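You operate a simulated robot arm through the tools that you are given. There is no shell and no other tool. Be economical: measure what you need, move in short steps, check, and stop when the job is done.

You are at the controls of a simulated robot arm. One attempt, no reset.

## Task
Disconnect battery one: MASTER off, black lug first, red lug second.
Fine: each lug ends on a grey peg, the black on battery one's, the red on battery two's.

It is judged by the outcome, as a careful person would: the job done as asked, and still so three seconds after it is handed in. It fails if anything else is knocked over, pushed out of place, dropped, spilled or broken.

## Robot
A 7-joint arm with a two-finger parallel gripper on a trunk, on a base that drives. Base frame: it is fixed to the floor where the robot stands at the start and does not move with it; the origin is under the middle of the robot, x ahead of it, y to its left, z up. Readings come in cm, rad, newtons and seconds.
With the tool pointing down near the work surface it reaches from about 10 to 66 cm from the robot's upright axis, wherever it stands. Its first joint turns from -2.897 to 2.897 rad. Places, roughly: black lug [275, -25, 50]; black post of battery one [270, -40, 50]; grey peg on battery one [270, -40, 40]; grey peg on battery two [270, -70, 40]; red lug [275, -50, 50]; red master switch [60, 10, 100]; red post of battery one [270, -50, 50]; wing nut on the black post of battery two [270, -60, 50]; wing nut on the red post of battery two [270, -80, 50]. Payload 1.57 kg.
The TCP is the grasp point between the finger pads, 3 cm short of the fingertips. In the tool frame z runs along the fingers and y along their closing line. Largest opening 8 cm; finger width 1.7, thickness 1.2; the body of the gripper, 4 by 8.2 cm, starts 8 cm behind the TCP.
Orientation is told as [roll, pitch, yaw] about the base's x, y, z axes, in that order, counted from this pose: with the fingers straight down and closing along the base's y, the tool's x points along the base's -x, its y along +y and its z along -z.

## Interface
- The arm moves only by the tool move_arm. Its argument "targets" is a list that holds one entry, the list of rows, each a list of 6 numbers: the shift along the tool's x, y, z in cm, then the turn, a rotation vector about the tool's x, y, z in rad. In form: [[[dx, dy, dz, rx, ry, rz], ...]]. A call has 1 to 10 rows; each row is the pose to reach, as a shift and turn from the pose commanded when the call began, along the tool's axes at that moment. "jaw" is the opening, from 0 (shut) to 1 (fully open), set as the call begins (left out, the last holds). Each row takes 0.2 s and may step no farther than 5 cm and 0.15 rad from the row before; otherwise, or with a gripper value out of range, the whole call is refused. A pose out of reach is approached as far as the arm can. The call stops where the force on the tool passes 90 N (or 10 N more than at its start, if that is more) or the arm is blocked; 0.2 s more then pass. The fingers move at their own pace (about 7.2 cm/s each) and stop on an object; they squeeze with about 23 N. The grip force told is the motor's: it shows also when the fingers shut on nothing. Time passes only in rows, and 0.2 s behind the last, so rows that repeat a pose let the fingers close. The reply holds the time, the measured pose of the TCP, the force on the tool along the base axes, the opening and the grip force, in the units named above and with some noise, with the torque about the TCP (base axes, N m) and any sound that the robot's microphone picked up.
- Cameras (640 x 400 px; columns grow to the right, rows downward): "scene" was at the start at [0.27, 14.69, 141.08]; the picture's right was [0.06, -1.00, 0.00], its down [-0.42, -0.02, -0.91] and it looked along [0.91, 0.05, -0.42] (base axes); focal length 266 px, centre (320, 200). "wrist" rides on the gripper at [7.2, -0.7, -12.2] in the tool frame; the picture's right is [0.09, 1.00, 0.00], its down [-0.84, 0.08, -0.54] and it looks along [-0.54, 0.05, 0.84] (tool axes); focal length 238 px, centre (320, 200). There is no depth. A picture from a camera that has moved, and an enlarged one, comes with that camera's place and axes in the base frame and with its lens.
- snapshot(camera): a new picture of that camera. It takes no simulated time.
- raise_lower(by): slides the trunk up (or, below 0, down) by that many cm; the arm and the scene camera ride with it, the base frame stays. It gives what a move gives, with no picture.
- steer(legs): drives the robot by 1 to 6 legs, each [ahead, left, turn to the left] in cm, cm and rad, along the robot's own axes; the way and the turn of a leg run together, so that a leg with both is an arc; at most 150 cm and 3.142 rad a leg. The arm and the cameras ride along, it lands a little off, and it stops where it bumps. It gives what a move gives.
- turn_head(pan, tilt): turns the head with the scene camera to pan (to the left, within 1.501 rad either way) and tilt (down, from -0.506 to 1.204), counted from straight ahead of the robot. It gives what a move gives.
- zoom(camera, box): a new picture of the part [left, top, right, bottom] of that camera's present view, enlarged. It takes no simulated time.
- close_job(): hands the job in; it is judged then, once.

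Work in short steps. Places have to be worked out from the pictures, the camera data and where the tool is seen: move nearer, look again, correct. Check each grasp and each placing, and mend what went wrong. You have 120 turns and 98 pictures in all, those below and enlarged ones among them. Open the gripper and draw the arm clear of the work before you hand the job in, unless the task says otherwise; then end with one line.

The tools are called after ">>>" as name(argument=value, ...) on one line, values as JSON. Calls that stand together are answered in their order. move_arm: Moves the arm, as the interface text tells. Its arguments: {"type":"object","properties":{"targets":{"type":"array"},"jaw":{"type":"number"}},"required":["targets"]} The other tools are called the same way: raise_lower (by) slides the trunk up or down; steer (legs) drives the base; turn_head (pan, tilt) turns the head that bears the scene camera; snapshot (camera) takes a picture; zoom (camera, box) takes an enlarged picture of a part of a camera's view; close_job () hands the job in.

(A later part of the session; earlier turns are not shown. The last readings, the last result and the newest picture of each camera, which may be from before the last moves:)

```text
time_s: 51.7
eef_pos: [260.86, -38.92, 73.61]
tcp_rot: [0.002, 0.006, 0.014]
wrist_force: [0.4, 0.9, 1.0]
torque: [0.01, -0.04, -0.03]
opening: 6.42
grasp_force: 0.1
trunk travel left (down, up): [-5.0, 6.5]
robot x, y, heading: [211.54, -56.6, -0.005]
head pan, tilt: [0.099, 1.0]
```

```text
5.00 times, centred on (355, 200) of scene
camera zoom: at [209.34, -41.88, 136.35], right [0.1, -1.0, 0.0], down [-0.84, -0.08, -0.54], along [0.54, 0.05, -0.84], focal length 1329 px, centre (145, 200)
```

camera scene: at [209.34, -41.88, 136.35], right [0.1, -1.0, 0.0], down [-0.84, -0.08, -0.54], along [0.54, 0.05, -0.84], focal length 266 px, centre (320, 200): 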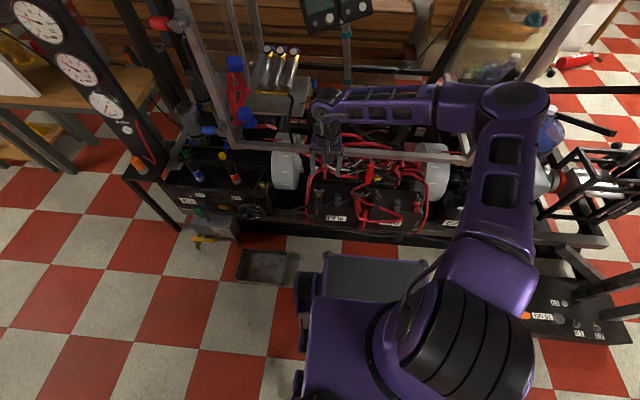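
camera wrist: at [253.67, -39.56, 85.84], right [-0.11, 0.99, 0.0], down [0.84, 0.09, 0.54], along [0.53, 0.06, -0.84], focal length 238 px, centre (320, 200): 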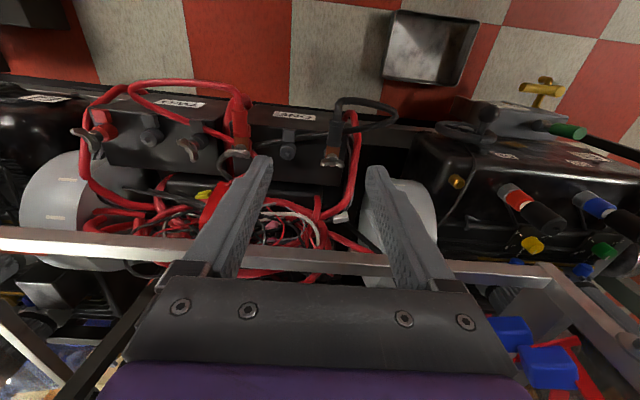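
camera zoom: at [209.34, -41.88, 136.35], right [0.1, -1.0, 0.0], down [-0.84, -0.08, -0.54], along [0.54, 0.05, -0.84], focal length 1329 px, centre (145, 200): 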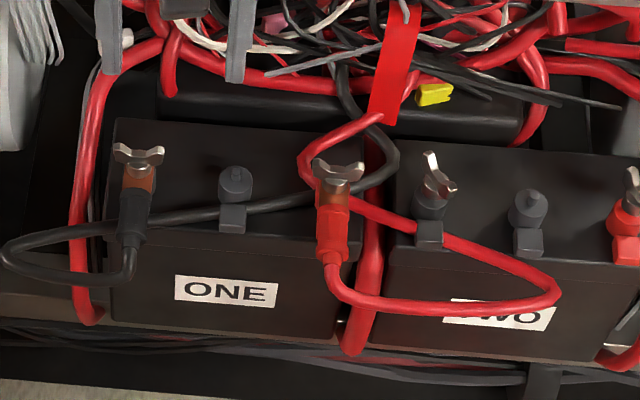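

Each lug is a copper tongue with a sleeve pointing toward me, under a wing piece, on a vertical post. Black: stud ≈[268,-36,51], sleeve running back to ≈[263,-35.6,46]; peg one's top ≈[269.5,-43.7,46]. I'll come down above the black sleeve with a narrower jaw.

>>> move_arm(targets=[[[-1, 0.8, 4, 0, 0, 0], [-2, 1.6, 8, 0, 0, 0], [-3, 2.4, 11, 0, 0, 0], [-3.8, 3.1, 14, 0, 0, 0], [-3.8, 3.1, 15.6, 0, 0, 0], [-3.8, 3.1, 15.6, 0, 0, 0]]], jaw=0.47)

>>> snapshot(camera="wrist")

>>> zoom(camera="scene", box=[280, 130, 400, 230])

```text
time_s: 53.1
eef_pos: [262.4, -39.17, 62.12]
tcp_rot: [0.003, 0.004, 0.014]
wrist_force: [-0.3, 0.4, 0.0]
torque: [-0.02, 0.01, 0.0]
opening: 3.75
grasp_force: 0.0
out of reach, approached as far as the arm can: row 3, 4, 5, 6
trunk travel left (down, up): [-5.0, 6.5]
robot x, y, heading: [211.39, -56.93, -0.005]
head pan, tilt: [0.099, 1.0]
```

```text
57 pictures are left
camera wrist: at [255.15, -39.98, 74.18], right [-0.11, 0.99, 0.0], down [0.84, 0.09, 0.54], along [0.53, 0.06, -0.84], focal length 238 px, centre (320, 200)
```

wrist: 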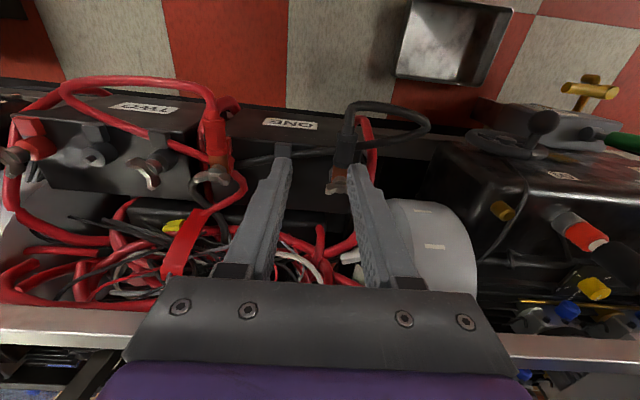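

```text
4.00 times, centred on (340, 180) of scene
camera zoom: at [209.35, -41.88, 136.35], right [0.1, -1.0, 0.0], down [-0.84, -0.08, -0.54], along [0.54, 0.05, -0.84], focal length 1063 px, centre (240, 280)
```

zoom: 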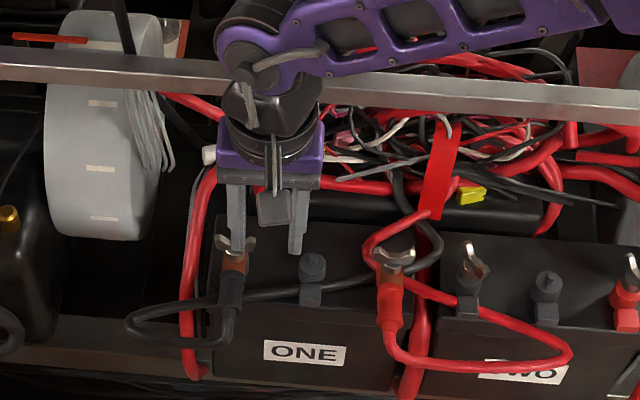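

The arm ran out of reach at z≈62. Check the arm's posture to see why.

>>> snapshot(camera="scene")

```text
55 pictures are left
camera scene: at [209.35, -41.88, 136.35], right [0.1, -1.0, 0.0], down [-0.84, -0.08, -0.54], along [0.54, 0.05, -0.84], focal length 266 px, centre (320, 200)
```

scene: 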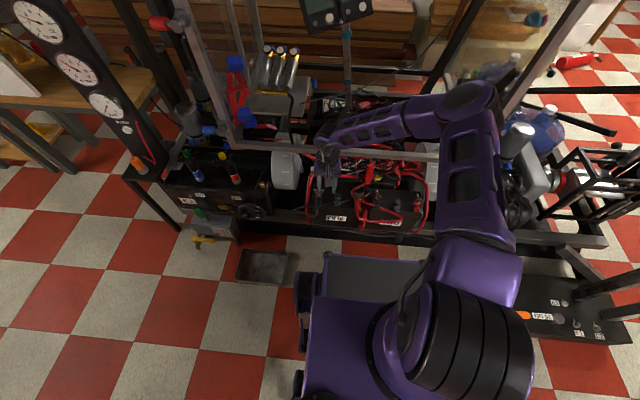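

The elbow has rolled out sideways toward the windshield frame, so wrist joints limit the reach. I'll lift clear, then yaw the tool at height so the last joint saturates and the elbow is forced back over the arm, then yaw back.

>>> move_arm(targets=[[[1, -0.5, -4.5, 0, 0, 0], [2, -1, -9, 0, 0, 0], [3.5, -2, -13.5, 0, 0, 0], [5, -4, -17.5, 0, 0, 0], [7, -6, -21.5, 0, 0, 0], [9, -8, -25.5, 0, 0, 0], [11, -10, -29.5, 0, 0, 0], [12, -11, -34, 0, 0, 0], [12, -11, -38, 0, 0, 0]]])

>>> move_arm(targets=[[[0, 0, 0, 0, 0, 0.15], [0, 0, 0, 0, 0, 0.3], [0, 0, 0, 0, 0, 0.45], [0, 0, 0, 0, 0, 0.6], [0, 0, 0, 0, 0, 0.75], [0, 0, 0, 0, 0, 0.9], [0, 0, 0, 0, 0, 1.05], [0, 0, 0, 0, 0, 1.2], [0, 0, 0, 0, 0, 1.35], [0, 0, 0, 0, 0, 1.5]]])

>>> snapshot(camera="scene")

```text
time_s: 55.1
eef_pos: [250.76, -50.8, 100.23]
tcp_rot: [0.002, 0.007, 0.014]
wrist_force: [-0.1, -1.2, -0.7]
torque: [-0.03, 0.03, -0.01]
opening: 3.75
grasp_force: 0.1
trunk travel left (down, up): [-5.0, 6.5]
robot x, y, heading: [211.33, -56.93, -0.01]
head pan, tilt: [0.099, 1.0]
```

```text
time_s: 57.3
eef_pos: [251.12, -50.75, 100.12]
tcp_rot: [-0.006, 0.003, -1.49]
wrist_force: [0.5, -0.8, -0.1]
torque: [-0.01, 0.04, -0.05]
opening: 3.76
grasp_force: 0.1
trunk travel left (down, up): [-5.0, 6.5]
robot x, y, heading: [211.36, -56.39, 0.0]
head pan, tilt: [0.099, 1.0]
```

```text
54 pictures are left
camera scene: at [209.36, -41.89, 136.35], right [0.1, -1.0, 0.0], down [-0.84, -0.08, -0.54], along [0.54, 0.05, -0.84], focal length 266 px, centre (320, 200)
```

scene: 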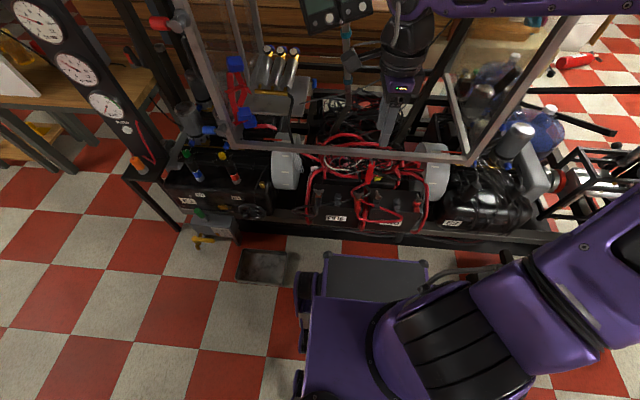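

The elbow is higher now. Continue yawing to push it further round.

>>> move_arm(targets=[[[0, 0, 0, 0, 0, 0.15], [0, 0, 0, 0, 0, 0.3], [0, 0, 0, 0, 0, 0.45], [0, 0, 0, 0, 0, 0.6], [0, 0, 0, 0, 0, 0.75], [0, 0, 0, 0, 0, 0.9], [0, 0, 0, 0, 0, 1.05], [0, 0, 0, 0, 0, 1.2]]])

>>> snapshot(camera="scene")

```text
time_s: 59.1
eef_pos: [251.16, -50.78, 100.34]
tcp_rot: [-0.003, -0.004, -2.689]
wrist_force: [0.6, -0.5, 0.0]
torque: [0.04, -0.01, -0.05]
opening: 3.74
grasp_force: 0.1
trunk travel left (down, up): [-5.0, 6.5]
robot x, y, heading: [211.61, -56.75, -0.005]
head pan, tilt: [0.099, 1.0]
```

```text
53 pictures are left
camera scene: at [209.35, -41.89, 136.35], right [0.1, -1.0, 0.0], down [-0.84, -0.08, -0.54], along [0.54, 0.05, -0.84], focal length 266 px, centre (320, 200)
```

scene: 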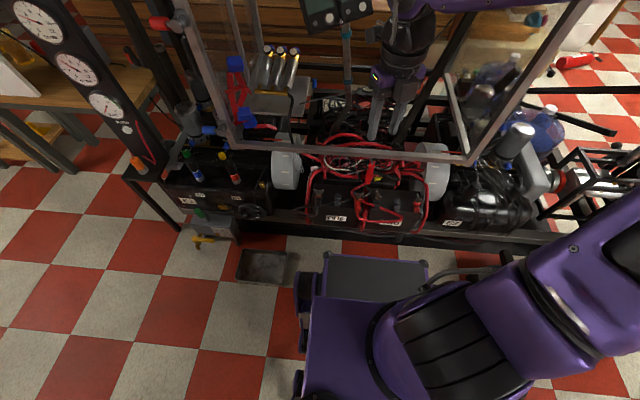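

That was mostly the last joint. Unwind and try the other sense to find where the elbow is pushed.

>>> move_arm(targets=[[[0, 0, 0, 0, 0, -0.15], [0, 0, 0, 0, 0, -0.3], [0, 0, 0, 0, 0, -0.45], [0, 0, 0, 0, 0, -0.6], [0, 0, 0, 0, 0, -0.75], [0, 0, 0, 0, 0, -0.9], [0, 0, 0, 0, 0, -1.05], [0, 0, 0, 0, 0, -1.2], [0, 0, 0, 0, 0, -1.35], [0, 0, 0, 0, 0, -1.5]]])

>>> move_arm(targets=[[[0, 0, 0, 0, 0, -0.15], [0, 0, 0, 0, 0, -0.3], [0, 0, 0, 0, 0, -0.45], [0, 0, 0, 0, 0, -0.6], [0, 0, 0, 0, 0, -0.75], [0, 0, 0, 0, 0, -0.9], [0, 0, 0, 0, 0, -1.05], [0, 0, 0, 0, 0, -1.2], [0, 0, 0, 0, 0, -1.35], [0, 0, 0, 0, 0, -1.5]]])

>>> move_arm(targets=[[[0, 0, 0, 0, 0, -0.15], [0, 0, 0, 0, 0, -0.3], [0, 0, 0, 0, 0, -0.45], [0, 0, 0, 0, 0, -0.6], [0, 0, 0, 0, 0, -0.75], [0, 0, 0, 0, 0, -0.9]]])

>>> snapshot(camera="scene")

```text
time_s: 61.3
eef_pos: [251.08, -50.84, 100.16]
tcp_rot: [-0.004, 0.002, -1.184]
wrist_force: [-0.4, -0.9, 0.1]
torque: [0.0, 0.01, 0.02]
opening: 3.74
grasp_force: 0.0
trunk travel left (down, up): [-5.0, 6.5]
robot x, y, heading: [211.03, -56.78, -0.001]
head pan, tilt: [0.099, 1.0]
```

```text
time_s: 63.5
eef_pos: [251.11, -50.69, 100.1]
tcp_rot: [0.005, 0.006, 0.316]
wrist_force: [0.5, 0.3, -0.2]
torque: [-0.02, -0.01, 0.0]
opening: 3.75
grasp_force: 0.1
trunk travel left (down, up): [-5.0, 6.5]
robot x, y, heading: [211.42, -56.65, -0.0]
head pan, tilt: [0.099, 1.0]
```

```text
time_s: 64.9
eef_pos: [250.33, -50.05, 100.4]
tcp_rot: [0.004, 0.002, 1.213]
wrist_force: [0.2, -0.6, -0.4]
torque: [0.02, -0.05, 0.0]
opening: 3.76
grasp_force: 0.1
out of reach, approached as far as the arm can: row 6
trunk travel left (down, up): [-5.0, 6.5]
robot x, y, heading: [211.26, -56.93, -0.005]
head pan, tilt: [0.099, 1.0]
```

```text
52 pictures are left
camera scene: at [209.31, -41.89, 136.36], right [0.1, -1.0, 0.0], down [-0.84, -0.08, -0.54], along [0.54, 0.05, -0.84], focal length 266 px, centre (320, 200)
```

scene: 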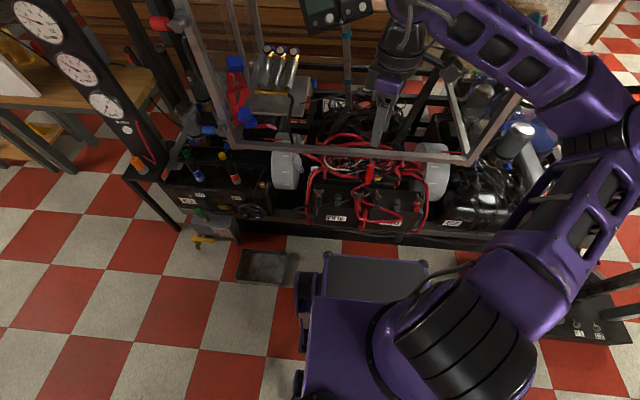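

At this limit the elbow is swung back away from the windshield. Unwind yaw to 0 and descend from this posture, with the trunk lowered.

>>> move_arm(targets=[[[0, 0, 0, 0, 0, 0.15], [0, 0, 0, 0, 0, 0.3], [0, 0, 0, 0, 0, 0.45], [0, 0, 0, 0, 0, 0.6], [0, 0, 0, 0, 0, 0.75], [0, 0, 0, 0, 0, 0.9], [0, 0, 0, 0, 0, 1.05], [0, 0, 0, 0, 0, 1.2]]])

>>> raise_lower(by=-5)

>>> snapshot(camera="scene")

```text
time_s: 66.7
eef_pos: [250.32, -50.12, 100.22]
tcp_rot: [0.001, 0.006, 0.013]
wrist_force: [0.3, 0.2, -0.2]
torque: [0.02, 0.0, -0.02]
opening: 3.73
grasp_force: 0.1
trunk travel left (down, up): [-5.0, 6.5]
robot x, y, heading: [211.08, -56.81, -0.001]
head pan, tilt: [0.099, 1.0]
```

```text
time_s: 67.6
eef_pos: [250.42, -50.16, 95.46]
tcp_rot: [0.002, 0.005, 0.015]
wrist_force: [-0.2, 0.2, 0.5]
torque: [-0.01, 0.01, 0.0]
opening: 3.76
grasp_force: 0.1
trunk travel left (down, up): [0.0, 11.5]
robot x, y, heading: [211.43, -56.77, -0.005]
head pan, tilt: [0.099, 1.0]
```

```text
51 pictures are left
camera scene: at [209.35, -41.88, 131.35], right [0.1, -1.0, 0.0], down [-0.84, -0.08, -0.54], along [0.54, 0.05, -0.84], focal length 266 px, centre (320, 200)
```

scene: 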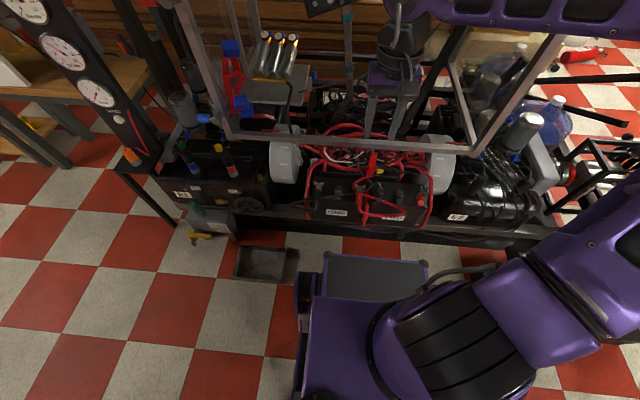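

The posture is back as before, so the pose itself decides it. Descend again with the trunk down and see how low it gets.

>>> move_arm(targets=[[[-1.2, 1.2, 4.5, 0, 0, 0], [-2.4, 2.4, 9, 0, 0, 0], [-3.6, 3.6, 13.5, 0, 0, 0], [-4.8, 4.8, 18, 0, 0, 0], [-6, 6, 22.5, 0, 0, 0], [-7.2, 7.2, 27, 0, 0, 0], [-8.4, 8.4, 31, 0, 0, 0], [-9.6, 9.6, 35, 0, 0, 0]]])

>>> move_arm(targets=[[[-1, 1, 1, 0, 0, 0], [-2, 2, 2, 0, 0, 0], [-3, 3, 3, 0, 0, 0], [-4, 4, 4, 0, 0, 0], [-4.5, 4.5, 5, 0, 0, 0]]])

>>> snapshot(camera="scene")

```text
time_s: 69.4
eef_pos: [259.7, -40.14, 60.2]
tcp_rot: [0.001, 0.005, 0.014]
wrist_force: [-0.6, 0.3, 0.7]
torque: [0.01, 0.02, -0.01]
opening: 3.76
grasp_force: 0.0
trunk travel left (down, up): [0.0, 11.5]
robot x, y, heading: [211.23, -56.96, -0.005]
head pan, tilt: [0.099, 1.0]
```

```text
time_s: 70.6
eef_pos: [262.45, -38.76, 57.74]
tcp_rot: [0.002, 0.005, 0.015]
wrist_force: [-0.9, -0.3, -0.1]
torque: [0.01, -0.01, -0.02]
opening: 3.75
grasp_force: 0.0
out of reach, approached as far as the arm can: row 3, 4, 5
trunk travel left (down, up): [0.0, 11.5]
robot x, y, heading: [211.4, -56.67, -0.006]
head pan, tilt: [0.099, 1.0]
```

```text
50 pictures are left
camera scene: at [209.35, -41.88, 131.35], right [0.1, -1.0, 0.0], down [-0.84, -0.08, -0.54], along [0.54, 0.05, -0.84], focal length 266 px, centre (320, 200)
```

scene: 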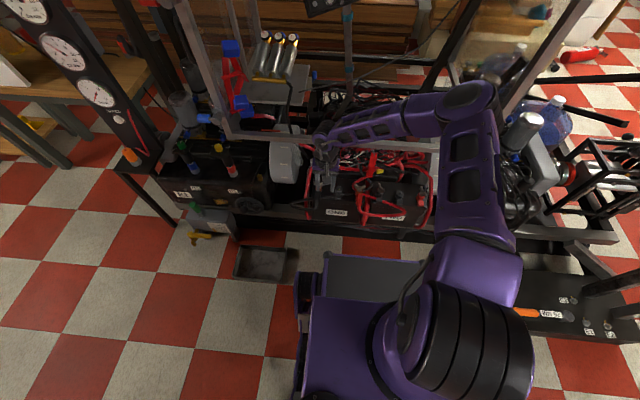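

Test whether some tool yaw relaxes the limit: raise slightly, yaw −0.6, then try descending again.

>>> move_arm(targets=[[[0, 0, -2, 0, 0, 0.15], [0, 0, -4, 0, 0, 0.3], [0, 0, -4, 0, 0, 0.45], [0, 0, -4, 0, 0, 0.6], [-1, 1.5, -2, 0, 0, 0.6], [-2, 3, 0, 0, 0, 0.6], [-2, 3, 2, 0, 0, 0.6]]])

>>> snapshot(camera="scene")

```text
time_s: 72.2
eef_pos: [262.68, -38.29, 58.48]
tcp_rot: [-0.003, 0.006, -0.586]
wrist_force: [0.4, 0.0, -0.3]
torque: [-0.01, -0.01, 0.05]
opening: 3.75
grasp_force: 0.1
out of reach, approached as far as the arm can: row 5, 6, 7
trunk travel left (down, up): [0.0, 11.5]
robot x, y, heading: [210.98, -56.82, -0.001]
head pan, tilt: [0.099, 1.0]
```

```text
49 pictures are left
camera scene: at [209.35, -41.88, 131.35], right [0.1, -1.0, 0.0], down [-0.84, -0.08, -0.54], along [0.54, 0.05, -0.84], focal length 266 px, centre (320, 200)
```

scene: 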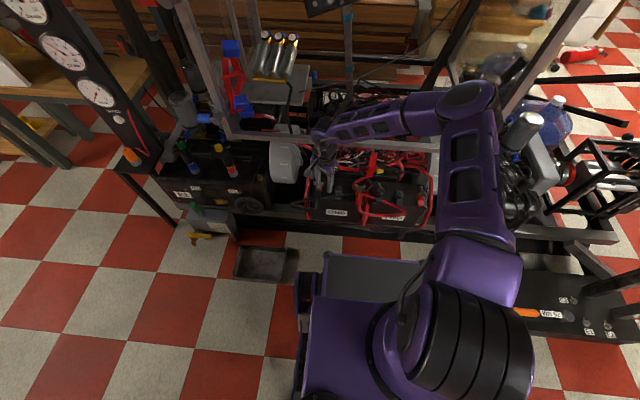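

Yaw isn't the limit. Check whether it's radius or height: pull back a little and descend in free space just in front of the battery.

>>> move_arm(targets=[[[0, 0, -1, 0, 0, -0.15], [0, 0, -1, 0, 0, -0.3], [0, 0, -1, 0, 0, -0.45], [0, 0, -1, 0, 0, -0.585]]])

>>> move_arm(targets=[[[2.5, -2, 0, 0, 0, 0], [5, -4, 0, 0, 0, 0], [5, -4, 2, 0, 0, 0], [5, -4, 4, 0, 0, 0], [5, -4, 6, 0, 0, 0]]])

```text
time_s: 73.2
eef_pos: [262.87, -38.57, 59.46]
tcp_rot: [0.001, 0.005, 0.001]
wrist_force: [-0.1, 0.0, 0.0]
torque: [0.02, 0.04, -0.02]
opening: 3.78
grasp_force: 0.0
trunk travel left (down, up): [0.0, 11.5]
robot x, y, heading: [211.1, -56.73, -0.007]
head pan, tilt: [0.099, 1.0]
```

```text
time_s: 74.4
eef_pos: [257.84, -42.47, 53.45]
tcp_rot: [0.003, 0.004, 0.001]
wrist_force: [-0.4, -0.8, 0.3]
torque: [-0.01, 0.01, 0.02]
opening: 3.78
grasp_force: 0.0
trunk travel left (down, up): [0.0, 11.5]
robot x, y, heading: [211.5, -56.6, -0.005]
head pan, tilt: [0.099, 1.0]
```

So it's radius: beyond ~50 cm at this height is out of reach, and the base must be ~10 cm nearer. Raise the tool, then look at the base front and the gap to the rig.

>>> move_arm(targets=[[[2, -2, -4.5, 0, 0, 0], [4, -4, -9, 0, 0, 0], [6, -6, -13, 0, 0, 0], [8, -8, -17, 0, 0, 0]]])

>>> turn_head(pan=0.1, tilt=1.2)

>>> snapshot(camera="scene")

```text
refused: row 1 steps farther than a row can; nothing moved
```

```text
time_s: 75.2
eef_pos: [257.82, -42.52, 53.55]
tcp_rot: [-0.001, 0.004, -0.003]
wrist_force: [0.5, 0.6, -0.2]
torque: [0.01, 0.03, 0.01]
opening: 3.76
grasp_force: 0.0
trunk travel left (down, up): [0.0, 11.5]
robot x, y, heading: [211.24, -57.21, -0.0]
head pan, tilt: [0.099, 1.201]
```

```text
48 pictures are left
camera scene: at [207.99, -42.02, 130.09], right [0.1, -1.0, 0.0], down [-0.93, -0.09, -0.36], along [0.36, 0.04, -0.93], focal length 266 px, centre (320, 200)
```

scene: 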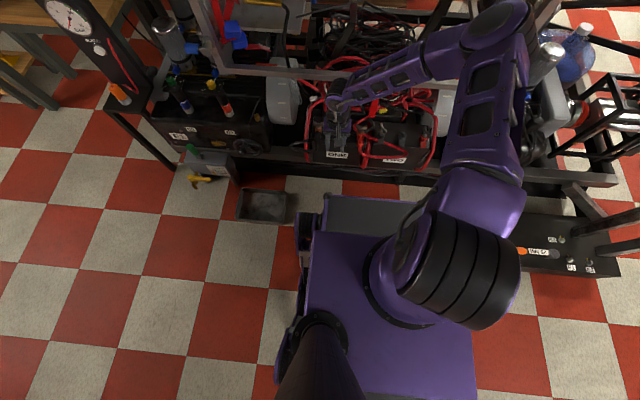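

There seems to be ~8 cm free ahead of the base and ~4 cm beside the tray. I'll raise the tool and creep forward 5 cm; a forward tilt of the tool can supply the remaining reach.

>>> move_arm(targets=[[[2, -1, -4, 0, 0, 0], [4, -2, -8, 0, 0, 0], [6, -3, -12, 0, 0, 0], [8, -4, -16, 0, 0, 0]]])

>>> steer(legs=[[5, 0, 0]])

>>> snapshot(camera="scene")

```text
time_s: 76.2
eef_pos: [249.67, -46.54, 69.46]
tcp_rot: [0.002, 0.006, 0.0]
wrist_force: [-0.1, -0.8, 0.1]
torque: [-0.02, 0.0, 0.01]
opening: 3.77
grasp_force: 0.1
trunk travel left (down, up): [0.0, 11.5]
robot x, y, heading: [211.42, -56.77, -0.006]
head pan, tilt: [0.099, 1.201]
```

```text
time_s: 77.1
eef_pos: [254.64, -46.52, 69.32]
tcp_rot: [0.001, 0.006, 0.0]
wrist_force: [-0.3, 0.0, -0.9]
torque: [-0.01, 0.0, 0.02]
opening: 3.76
grasp_force: 0.0
trunk travel left (down, up): [0.0, 11.5]
robot x, y, heading: [216.09, -56.99, 0.001]
head pan, tilt: [0.099, 1.201]
```

```text
47 pictures are left
camera scene: at [212.84, -42.03, 130.09], right [0.1, -1.0, 0.0], down [-0.93, -0.09, -0.36], along [0.36, 0.04, -0.93], focal length 266 px, centre (320, 200)
```

scene: 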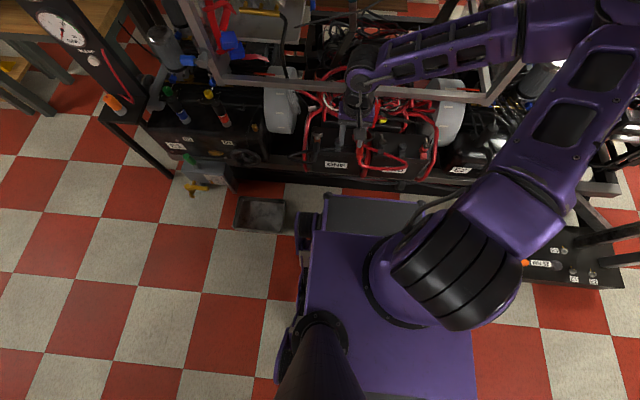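

Moved freely. Another 2.5 cm.

>>> steer(legs=[[2.5, 0, 0]])

```text
time_s: 77.9
eef_pos: [257.16, -46.54, 69.4]
tcp_rot: [0.003, 0.005, -0.001]
wrist_force: [0.4, 0.0, -0.6]
torque: [0.02, 0.01, -0.02]
opening: 3.75
grasp_force: 0.0
trunk travel left (down, up): [0.0, 11.5]
robot x, y, heading: [218.57, -56.68, -0.003]
head pan, tilt: [0.099, 1.201]
```

Now go above the black sleeve with a 0.25 rad forward tilt.

>>> move_arm(targets=[[[-1.2, 1.8, 2, 0, -0.1, 0], [-2.4, 3.6, 4, 0, -0.2, 0], [-3.6, 5.4, 6, 0, -0.25, 0], [-4.8, 7.2, 8, 0, -0.25, 0], [-6, 9, 10, 0, -0.25, 0], [-7.3, 10.7, 11.5, 0, -0.25, 0], [-7.3, 10.7, 12.4, 0, -0.25, 0]]])

>>> snapshot(camera="wrist")

>>> zoom(camera="scene", box=[290, 60, 450, 180])

```text
time_s: 79.5
eef_pos: [264.44, -36.08, 57.2]
tcp_rot: [0.004, -0.244, -0.001]
wrist_force: [0.1, -0.2, 0.1]
torque: [0.0, 0.04, 0.01]
opening: 3.76
grasp_force: 0.0
out of reach, approached as far as the arm can: row 7
trunk travel left (down, up): [0.0, 11.5]
robot x, y, heading: [218.54, -56.55, -0.001]
head pan, tilt: [0.099, 1.201]
```

```text
46 pictures are left
camera wrist: at [254.58, -36.76, 67.27], right [-0.09, 1.0, -0.02], down [0.68, 0.08, 0.73], along [0.73, 0.05, -0.69], focal length 238 px, centre (320, 200)
```

wrist: 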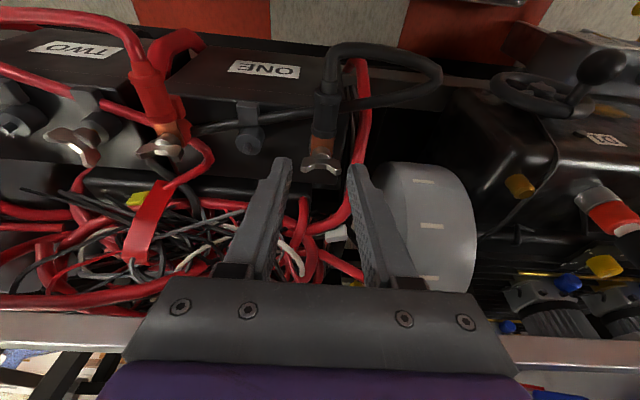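

```text
3.33 times, centred on (370, 120) of scene
camera zoom: at [215.38, -42.04, 130.09], right [0.1, -1.0, 0.0], down [-0.93, -0.09, -0.36], along [0.36, 0.04, -0.93], focal length 886 px, centre (153, 467)
```

zoom: 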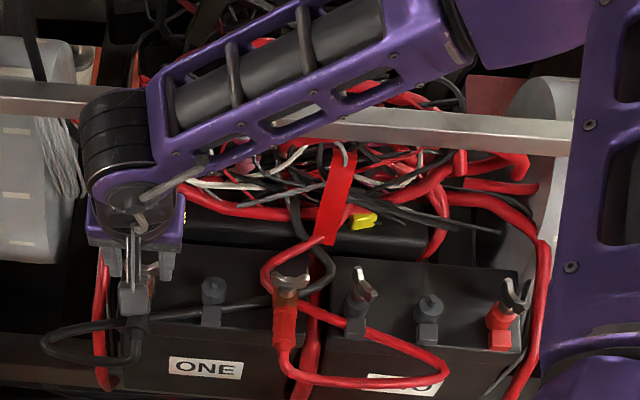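

Alignment in y looks good, but the forward tilt doesn't gain depth. Level the tool here and try descending 4 cm.

>>> move_arm(targets=[[[0, 0, 0, 0, 0.125, 0], [0, 0, 0, 0, 0.25, 0], [0.25, 0, 0.97, 0, 0.25, 0], [0.5, 0, 1.94, 0, 0.25, 0], [0.75, 0, 2.9, 0, 0.25, 0], [1, 0, 3.9, 0, 0.25, 0]]])

```text
time_s: 80.9
eef_pos: [263.57, -38.35, 55.07]
tcp_rot: [0.001, 0.006, 0.0]
wrist_force: [-0.2, 0.1, -0.1]
torque: [0.02, -0.02, -0.01]
opening: 3.74
grasp_force: 0.0
out of reach, approached as far as the arm can: row 2, 3, 4, 5, 6
trunk travel left (down, up): [0.0, 11.5]
robot x, y, heading: [218.99, -56.73, 0.002]
head pan, tilt: [0.099, 1.201]
```

The slide pattern suggests a wrist singularity (forearm nearly parallel to the tool), which a slight backward lean should relieve. Try +0.15 rad of lean and re-approach.

>>> move_arm(targets=[[[0, 0, -1, 0, 0.08, 0], [0, 0, -1, 0, 0.16, 0], [-0.5, 1.2, -1, 0, 0.18, 0], [-0.9, 2.3, -1, 0, 0.18, 0], [-0.9, 2.3, 0, 0, 0.18, 0], [-0.9, 2.3, 1, 0, 0.18, 0]]])

>>> snapshot(camera="scene")

```text
time_s: 82.3
eef_pos: [263.31, -38.84, 56.6]
tcp_rot: [0.001, 0.185, 0.001]
wrist_force: [0.2, 0.1, -0.8]
torque: [0.01, 0.01, 0.01]
opening: 3.77
grasp_force: 0.1
out of reach, approached as far as the arm can: row 2, 3, 4, 5, 6
trunk travel left (down, up): [0.0, 11.5]
robot x, y, heading: [218.48, -56.73, -0.003]
head pan, tilt: [0.099, 1.201]
```

```text
44 pictures are left
camera scene: at [215.38, -42.04, 130.09], right [0.1, -1.0, 0.0], down [-0.93, -0.09, -0.36], along [0.36, 0.04, -0.93], focal length 266 px, centre (320, 200)
```

scene: 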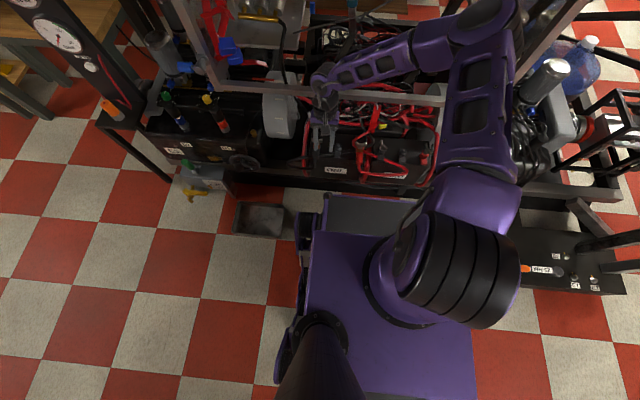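

The pattern is clear now: the limit depends on bearing, not radius, so joint 1 sits at its stop when working ahead-left. The fix is to turn the robot left ~90° so the work lies on its right. First raise and tuck the arm.

>>> move_arm(targets=[[[0.7, 0, -3.9, 0, 0, 0], [1.4, 0, -7.8, 0, -0.05, 0], [3, -1, -11.5, 0, -0.1, 0], [5.5, -2.5, -15, 0, -0.18, 0], [8.5, -4, -18, 0, -0.18, 0], [11.5, -5.5, -21, 0, -0.18, 0], [14.5, -7, -24, 0, -0.18, 0], [17.5, -8.5, -26.7, 0, -0.18, 0], [20, -10, -29, 0, -0.18, 0]]])

>>> steer(legs=[[-25, 0, 0], [0, -13, 0], [0, 0, 1.57]])

>>> turn_head(pan=-1.4, tilt=0.95)

>>> snapshot(camera="scene")

```text
time_s: 84.3
eef_pos: [249.18, -48.97, 88.72]
tcp_rot: [-0.001, 0.006, 0.001]
wrist_force: [0.0, -0.5, -0.7]
torque: [-0.04, 0.04, 0.02]
opening: 3.78
grasp_force: 0.0
trunk travel left (down, up): [0.0, 11.5]
robot x, y, heading: [219.07, -56.66, -0.001]
head pan, tilt: [0.099, 1.201]
```

```text
time_s: 91.5
eef_pos: [185.87, -39.34, 88.82]
tcp_rot: [0.002, 0.005, 1.574]
wrist_force: [0.4, -0.8, 0.6]
torque: [0.04, -0.02, -0.02]
opening: 3.76
grasp_force: 0.1
trunk travel left (down, up): [0.0, 11.5]
robot x, y, heading: [193.81, -69.59, 1.57]
head pan, tilt: [0.099, 1.201]
```

```text
time_s: 93.2
eef_pos: [185.78, -39.22, 88.87]
tcp_rot: [0.002, 0.006, 1.575]
wrist_force: [-0.6, 0.0, 0.1]
torque: [0.02, 0.01, 0.0]
opening: 3.74
grasp_force: 0.0
trunk travel left (down, up): [0.0, 11.5]
robot x, y, heading: [193.86, -69.28, 1.576]
head pan, tilt: [-1.4, 0.949]
```

```text
43 pictures are left
camera scene: at [187.06, -77.25, 131.71], right [0.17, -0.99, 0.0], down [-0.8, -0.14, -0.58], along [0.57, 0.1, -0.81], focal length 266 px, centre (320, 200)
```

scene: 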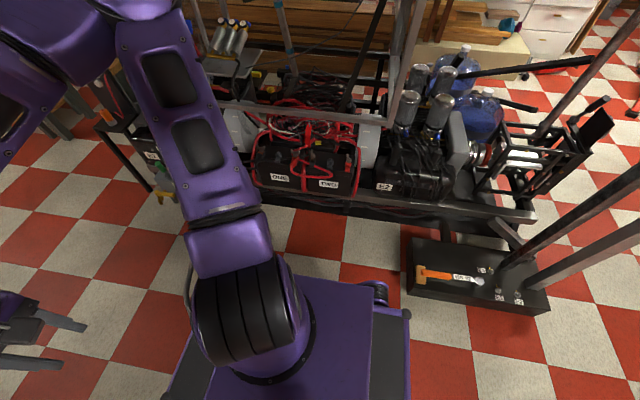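

Turned cleanly. Now slide right (toward the rig, +x) 29 cm with 4 cm forward to keep clear of the slab.

>>> steer(legs=[[4, 0, 0], [0, -29, 0]])

>>> snapshot(camera="scene")

```text
time_s: 97.0
eef_pos: [215.22, -35.12, 88.71]
tcp_rot: [0.003, 0.007, 1.567]
wrist_force: [-0.2, -0.5, 0.7]
torque: [0.0, -0.01, 0.01]
opening: 3.78
grasp_force: 0.0
trunk travel left (down, up): [0.0, 11.5]
robot x, y, heading: [223.08, -65.55, 1.573]
head pan, tilt: [-1.4, 0.949]
```

```text
42 pictures are left
camera scene: at [216.15, -73.19, 131.71], right [0.17, -0.99, 0.0], down [-0.8, -0.13, -0.58], along [0.57, 0.1, -0.81], focal length 266 px, centre (320, 200)
```

scene: 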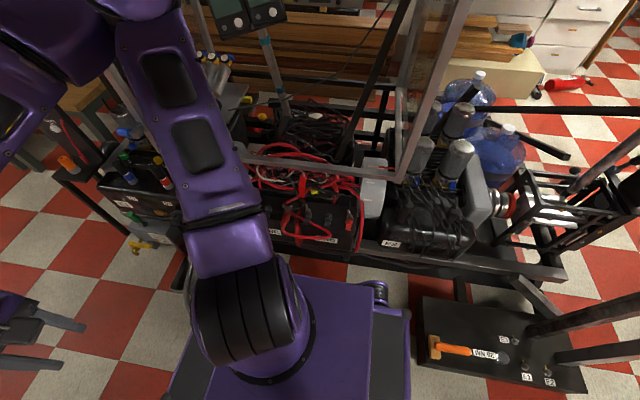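

Axis now at [223,-65.5]. Swing the tool round to the battery side while yawing it back to face the rig.

>>> move_arm(targets=[[[0, -4.3, 0, 0, 0, 0.15], [0, -8.6, 0, 0, 0, 0.3], [1, -12.9, 0, 0, 0, 0.45], [2, -17.2, 0, 0, 0, 0.6], [3, -21.5, 1, 0, 0, 0.75], [4, -25.8, 2, 0, 0, 0.9], [5, -30, 4, 0, 0, 1.05], [6, -34.2, 6, 0, 0, 1.2], [7, -38.5, 8, 0, 0, 1.35], [8, -42.5, 10, 0, 0, 1.5]]])

>>> snapshot(camera="scene")

>>> snapshot(camera="wrist")

```text
time_s: 99.2
eef_pos: [257.95, -43.18, 78.74]
tcp_rot: [-0.007, 0.001, 0.066]
wrist_force: [-0.4, -0.4, -0.6]
torque: [0.0, -0.03, -0.01]
opening: 3.75
grasp_force: 0.0
trunk travel left (down, up): [0.0, 11.5]
robot x, y, heading: [222.99, -65.66, 1.56]
head pan, tilt: [-1.4, 0.949]
```

```text
41 pictures are left
camera scene: at [216.13, -73.18, 131.71], right [0.17, -0.99, 0.0], down [-0.8, -0.13, -0.58], along [0.57, 0.1, -0.81], focal length 266 px, centre (320, 200)
```

scene: 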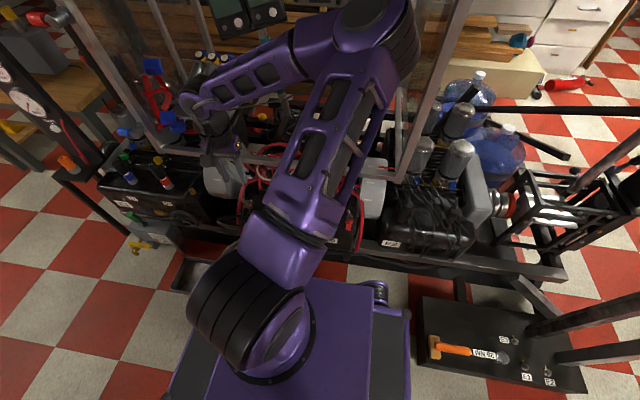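

```text
40 pictures are left
camera wrist: at [250.65, -44.21, 90.86], right [-0.16, 0.99, -0.01], down [0.83, 0.14, 0.54], along [0.53, 0.08, -0.84], focal length 238 px, centre (320, 200)
```

wrist: 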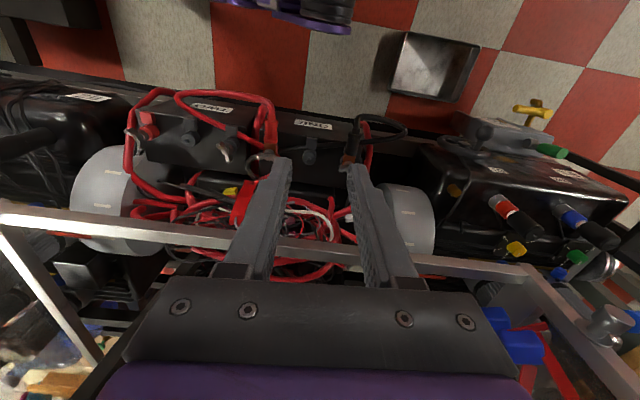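

Elbow is up now. Descend to above the black sleeve.

>>> move_arm(targets=[[[-1, 1, 4, 0, 0, 0.03], [-2, 2, 8, 0, 0, 0.066], [-3.5, 3.4, 12, 0, 0, 0.066], [-5, 4.8, 16, 0, 0, 0.066], [-6.96, 6.76, 19.5, 0, 0, 0.066], [-6.96, 6.76, 21.7, 0, 0, 0.066], [-6.96, 6.76, 21.7, 0, 0, 0.066]]])

>>> snapshot(camera="wrist")

>>> zoom(camera="scene", box=[200, 130, 380, 260])

```text
time_s: 100.8
eef_pos: [264.18, -36.47, 56.98]
tcp_rot: [-0.004, 0.002, 0.002]
wrist_force: [0.4, -0.2, -0.2]
torque: [0.03, -0.01, -0.01]
opening: 3.73
grasp_force: 0.0
trunk travel left (down, up): [0.0, 11.5]
robot x, y, heading: [222.64, -65.81, 1.565]
head pan, tilt: [-1.4, 0.949]
```

```text
39 pictures are left
camera wrist: at [256.95, -37.07, 69.09], right [-0.09, 1.0, -0.01], down [0.84, 0.08, 0.54], along [0.54, 0.05, -0.84], focal length 238 px, centre (320, 200)
```

wrist: 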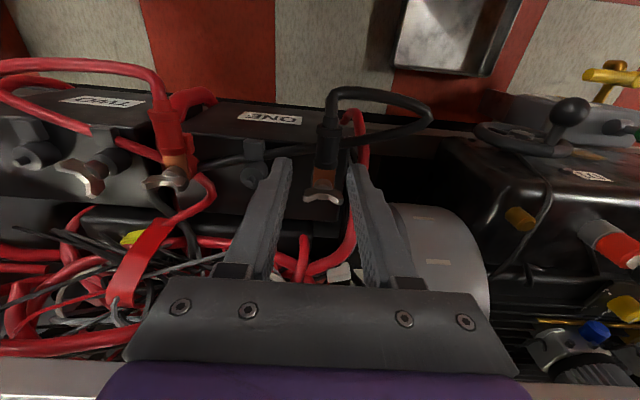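

```text
3.08 times, centred on (290, 195) of scene
camera zoom: at [216.16, -73.19, 131.71], right [0.17, -0.99, 0.0], down [-0.8, -0.13, -0.58], along [0.57, 0.1, -0.81], focal length 818 px, centre (412, 215)
```

zoom: 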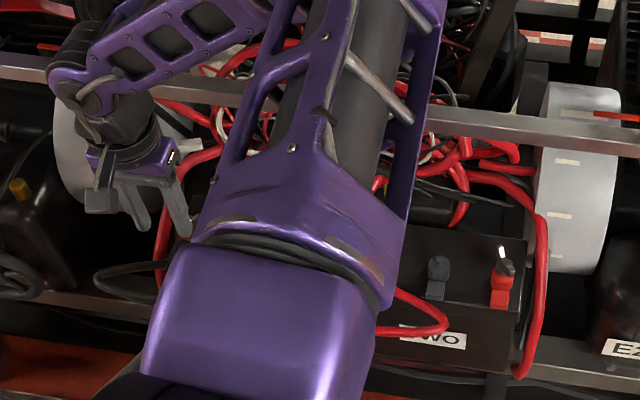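

Reach is fine. Scene view is occluded now, so I'll zoom the wrist camera on the lug.

>>> zoom(camera="wrist", box=[240, 80, 400, 210])

```text
3.08 times, centred on (320, 145) of wrist
camera zoom: at [256.95, -37.07, 69.09], right [-0.09, 1.0, -0.01], down [0.84, 0.08, 0.54], along [0.54, 0.05, -0.84], focal length 733 px, centre (320, 369)
```

zoom: 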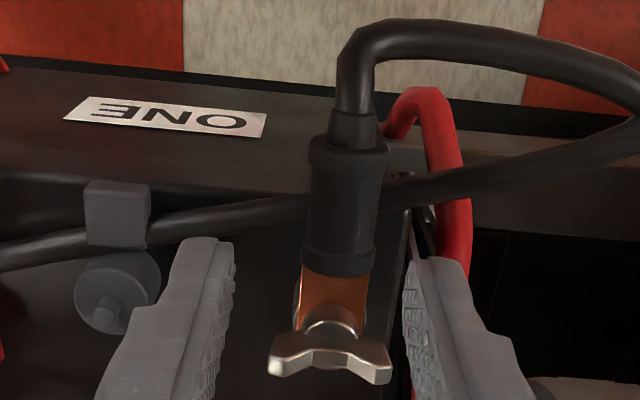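

The sleeve centre is ~0.6 cm to +y of my line. Correct and descend to z≈49.8 with the jaw at 3.2 cm, watching force.

>>> move_arm(targets=[[[-0.2, 0.65, 1.5, 0, 0, 0], [-0.4, 0.65, 3.5, 0, 0, 0], [-0.4, 0.65, 5.5, 0, 0, 0], [-0.4, 0.65, 6.5, 0, 0, 0], [-0.4, 0.65, 7.2, 0, 0, 0]]], jaw=0.4)

>>> snapshot(camera="wrist")

```text
time_s: 102.0
eef_pos: [264.46, -35.79, 49.89]
tcp_rot: [-0.005, 0.0, 0.001]
wrist_force: [-0.3, 0.7, -0.1]
torque: [-0.02, 0.01, -0.01]
opening: 3.19
grasp_force: 0.0
trunk travel left (down, up): [0.0, 11.5]
robot x, y, heading: [222.97, -65.95, 1.572]
head pan, tilt: [-1.4, 0.949]
```

```text
36 pictures are left
camera wrist: at [257.25, -36.27, 62.02], right [-0.09, 1.0, -0.01], down [0.84, 0.08, 0.54], along [0.54, 0.05, -0.84], focal length 238 px, centre (320, 200)
```

wrist: 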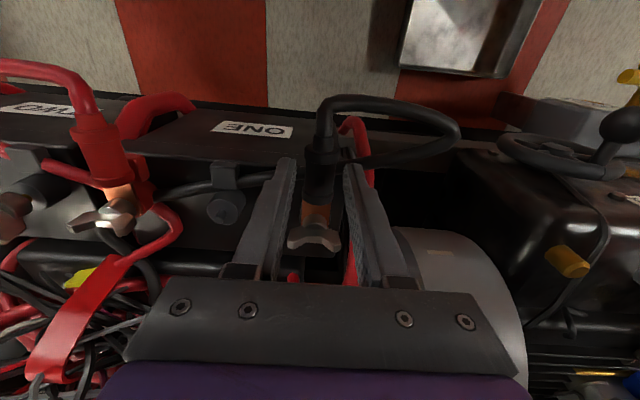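

The fingers straddle the sleeve cleanly. Close.

>>> move_arm(targets=[[[0, 0, 0, 0, 0, 0], [0, 0, 0, 0, 0, 0], [0, 0, 0, 0, 0, 0]]], jaw=0)

>>> zoom(camera="wrist", box=[220, 80, 420, 290])

```text
time_s: 102.8
eef_pos: [264.44, -35.77, 49.89]
tcp_rot: [-0.005, 0.001, 0.004]
wrist_force: [0.6, -0.1, -0.3]
torque: [-0.03, 0.0, 0.01]
opening: 0.0
grasp_force: 21.4
trunk travel left (down, up): [0.0, 11.5]
robot x, y, heading: [223.24, -65.42, 1.566]
head pan, tilt: [-1.4, 0.949]
```

```text
1.90 times, centred on (320, 185) of wrist
camera zoom: at [257.24, -36.28, 62.03], right [-0.09, 1.0, -0.01], down [0.84, 0.08, 0.54], along [0.54, 0.05, -0.84], focal length 454 px, centre (320, 229)
```

zoom: 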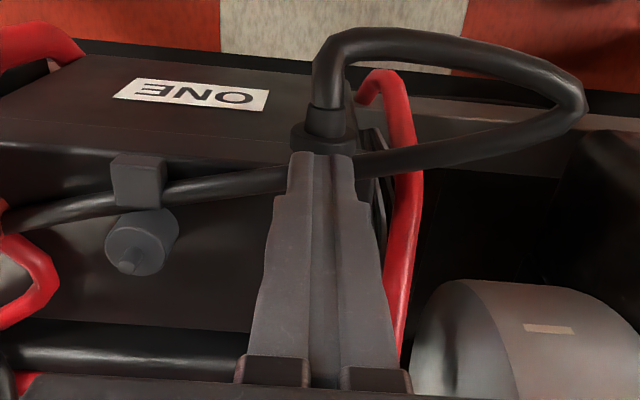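

Closed on nothing — the sleeve is lower than assumed; re-triangulating from the two wrist views gives the nut at [269.7,-35.6,48] and sleeve near z≈44. Reopen and descend further in small steps.

>>> move_arm(targets=[[[0, 0, 0, 0, 0, 0], [0, 0, 0, 0, 0, 0], [-0.3, 0, 1, 0, 0, 0], [-0.6, 0, 2, 0, 0, 0], [-0.6, 0, 3, 0, 0, 0], [-0.6, 0, 3.6, 0, 0, 0]]], jaw=0.42)

>>> zoom(camera="wrist", box=[220, 80, 420, 290])

```text
time_s: 104.2
eef_pos: [264.69, -35.58, 49.07]
tcp_rot: [-0.005, 0.003, 0.001]
wrist_force: [0.0, -0.6, -0.4]
torque: [0.01, -0.01, -0.02]
opening: 3.35
grasp_force: 0.2
out of reach, approached as far as the arm can: row 4, 5, 6
trunk travel left (down, up): [0.0, 11.5]
robot x, y, heading: [223.1, -65.7, 1.565]
head pan, tilt: [-1.4, 0.949]
```

```text
1.90 times, centred on (320, 185) of wrist
camera zoom: at [257.54, -36.22, 61.14], right [-0.09, 1.0, -0.01], down [0.84, 0.08, 0.54], along [0.54, 0.05, -0.84], focal length 454 px, centre (320, 229)
```

zoom: 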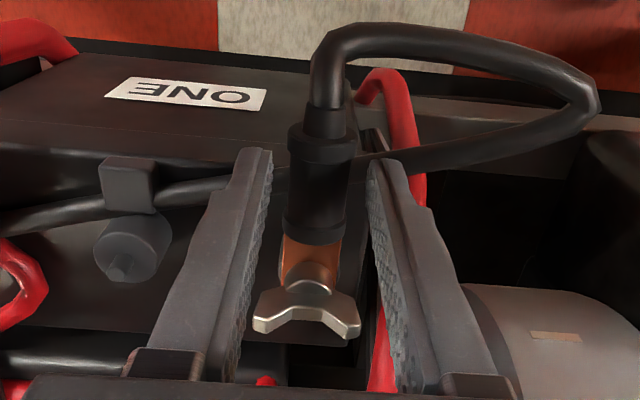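

At the limit again at z≈49. Check the arm posture before deciding.

>>> snapshot(camera="scene")

```text
33 pictures are left
camera scene: at [216.16, -73.19, 131.71], right [0.17, -0.99, 0.0], down [-0.8, -0.13, -0.58], along [0.57, 0.1, -0.81], focal length 266 px, centre (320, 200)
```

scene: 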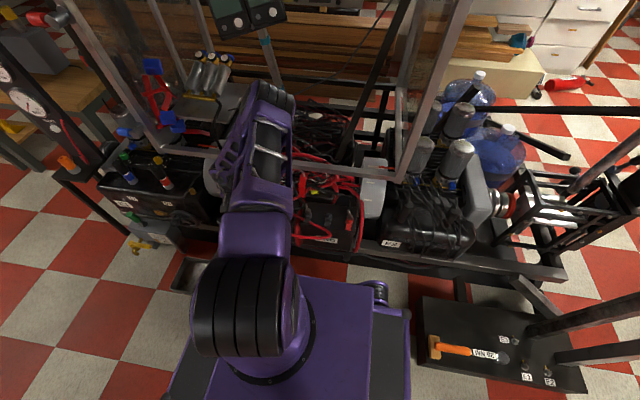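

The arm points straight at the target with elbow up now. Try a forward tilt of 0.2 with the descent in this better posture.

>>> move_arm(targets=[[[0, 0, 0, 0, -0.1, 0], [0, 0, 0, 0, -0.2, 0], [0, 0, 1, 0, -0.2, 0], [0, 0, 2, 0, -0.2, 0], [0, 0, 3, 0, -0.2, 0]]])

```text
time_s: 105.4
eef_pos: [264.76, -35.7, 48.52]
tcp_rot: [-0.007, -0.199, 0.002]
wrist_force: [0.4, 0.1, 0.3]
torque: [0.0, 0.01, 0.0]
opening: 3.37
grasp_force: 0.2
out of reach, approached as far as the arm can: row 3, 4, 5
trunk travel left (down, up): [0.0, 11.5]
robot x, y, heading: [223.19, -65.66, 1.571]
head pan, tilt: [-1.4, 0.949]
```

Only a little more depth. Bring the base 4.5 cm closer (there is room — the nose earlier stood at x≈257 freely). Lift the tool first.

>>> move_arm(targets=[[[0, 0, -3, 0, 0.1, 0], [0, 0, -6, 0, 0.2, 0], [2, 0, -9, 0, 0.2, 0]]])

>>> steer(legs=[[1, -4.5, 0]])

```text
time_s: 106.2
eef_pos: [260.97, -35.75, 57.07]
tcp_rot: [-0.007, 0.002, 0.0]
wrist_force: [0.9, -0.1, 1.6]
torque: [-0.02, 0.0, 0.01]
opening: 3.37
grasp_force: 0.1
trunk travel left (down, up): [0.0, 11.5]
robot x, y, heading: [223.17, -66.05, 1.569]
head pan, tilt: [-1.4, 0.949]
```

```text
time_s: 107.3
eef_pos: [265.58, -34.7, 56.99]
tcp_rot: [-0.006, 0.004, -0.001]
wrist_force: [-0.1, -0.5, -0.4]
torque: [0.01, -0.02, -0.03]
opening: 3.37
grasp_force: 0.1
trunk travel left (down, up): [0.0, 11.5]
robot x, y, heading: [227.71, -64.67, 1.564]
head pan, tilt: [-1.4, 0.949]
```

Now re-approach: centre over the sleeve and descend to z≈46.

>>> move_arm(targets=[[[0.5, -0.8, 2, 0, 0, 0], [0.5, -0.8, 5, 0, 0, 0], [0.5, -0.8, 7.5, 0, 0, 0], [0.5, -0.8, 9, 0, 0, 0], [0.5, -0.8, 10, 0, 0, 0], [0.5, -0.8, 11, 0, 0, 0]]])

>>> zoom(camera="wrist", box=[220, 80, 420, 290])

```text
time_s: 108.7
eef_pos: [264.9, -35.7, 47.92]
tcp_rot: [-0.005, 0.002, -0.001]
wrist_force: [0.2, -0.8, 0.9]
torque: [-0.03, -0.03, -0.03]
opening: 3.37
grasp_force: 0.0
out of reach, approached as far as the arm can: row 5, 6
trunk travel left (down, up): [0.0, 11.5]
robot x, y, heading: [227.11, -64.52, 1.561]
head pan, tilt: [-1.4, 0.949]
```

```text
1.90 times, centred on (320, 185) of wrist
camera zoom: at [257.7, -36.28, 60.12], right [-0.09, 1.0, -0.01], down [0.84, 0.08, 0.54], along [0.54, 0.05, -0.84], focal length 454 px, centre (320, 229)
```

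zoom: 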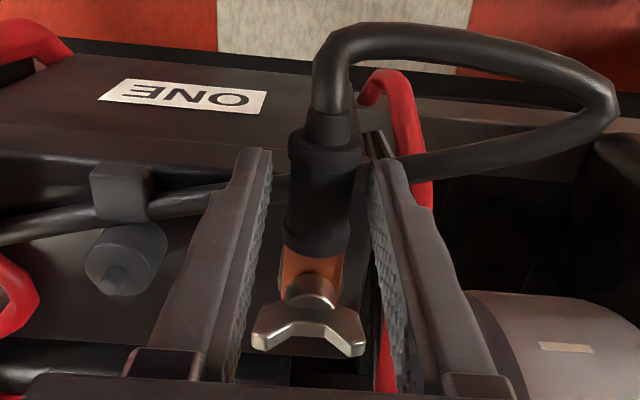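

Depth now z=47.9 (tips ≈44.9). Test closing lightly here to see whether the tips already catch the sleeve.

>>> move_arm(targets=[[[0, 0, 0, 0, 0, 0], [0, 0, 0, 0, 0, 0]]], jaw=0.15)

```text
time_s: 109.3
eef_pos: [264.93, -35.68, 48.06]
tcp_rot: [-0.006, 0.002, 0.003]
wrist_force: [0.2, 4.0, -0.6]
torque: [0.09, 0.03, 0.22]
opening: 2.45
grasp_force: 23.3
trunk travel left (down, up): [0.0, 11.5]
robot x, y, heading: [227.61, -64.7, 1.564]
head pan, tilt: [-1.4, 0.949]
```

It caught the sleeve at 2.45 cm. Squeeze fully and try a gentle lift.

>>> move_arm(targets=[[[0, 0, 0, 0, 0, 0], [0, 0, 0, 0, 0, 0]]], jaw=0)

>>> move_arm(targets=[[[0, 0, -0.3, 0, 0, 0], [0, 0, -0.6, 0, 0, 0], [0, 0, -1, 0, 0, 0]]])

>>> zoom(camera="wrist", box=[220, 80, 420, 290])

```text
time_s: 109.9
eef_pos: [264.96, -35.76, 48.12]
tcp_rot: [-0.005, 0.003, 0.001]
wrist_force: [0.7, 6.1, 1.1]
torque: [0.14, 0.02, 0.26]
opening: 2.47
grasp_force: 23.4
trunk travel left (down, up): [0.0, 11.5]
robot x, y, heading: [227.24, -64.58, 1.563]
head pan, tilt: [-1.4, 0.949]
```

```text
time_s: 110.7
eef_pos: [264.78, -35.76, 49.02]
tcp_rot: [-0.006, 0.002, 0.001]
wrist_force: [-1.1, 13.7, -16.0]
torque: [0.38, 0.26, 0.3]
opening: 2.31
grasp_force: 23.0
trunk travel left (down, up): [0.0, 11.5]
robot x, y, heading: [227.69, -64.53, 1.563]
head pan, tilt: [-1.4, 0.949]
```

```text
1.90 times, centred on (320, 185) of wrist
camera zoom: at [257.61, -36.31, 61.25], right [-0.09, 1.0, -0.01], down [0.84, 0.08, 0.54], along [0.54, 0.05, -0.84], focal length 454 px, centre (320, 229)
```

zoom: 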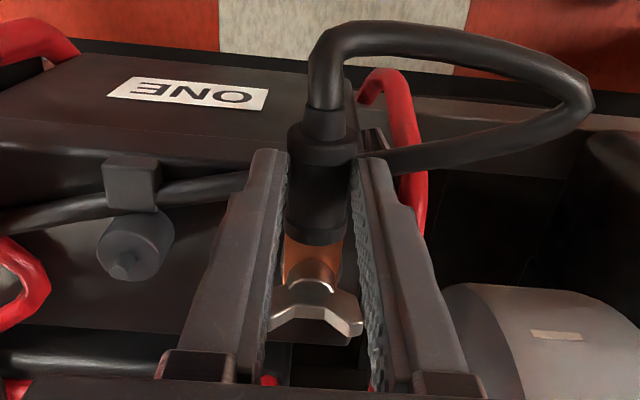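

The jaw slipped up over the round sleeve (2.47→2.31): I need a deeper hold. Reopen and test whether a backward lean lets me go lower in this posture.

>>> move_arm(targets=[[[0, 0, 0, 0, 0, 0], [0, 0.2, -0.5, 0, 0, 0], [0, 0.2, -0.5, 0, 0.1, 0], [0, 0.2, -0.5, 0, 0.2, 0], [0, 0.2, 0.5, 0, 0.2, 0], [0, 0.2, 1.5, 0, 0.2, 0], [0, 0.2, 2.5, 0, 0.2, 0], [0, 0.2, 3, 0, 0.2, 0]]], jaw=0.42)

```text
time_s: 112.5
eef_pos: [264.71, -35.78, 49.27]
tcp_rot: [-0.006, 0.201, 0.0]
wrist_force: [0.2, 0.0, 0.5]
torque: [0.04, 0.0, 0.01]
opening: 3.33
grasp_force: 0.1
out of reach, approached as far as the arm can: row 5, 6, 7, 8
trunk travel left (down, up): [0.0, 11.5]
robot x, y, heading: [227.57, -64.68, 1.563]
head pan, tilt: [-1.4, 0.949]
```

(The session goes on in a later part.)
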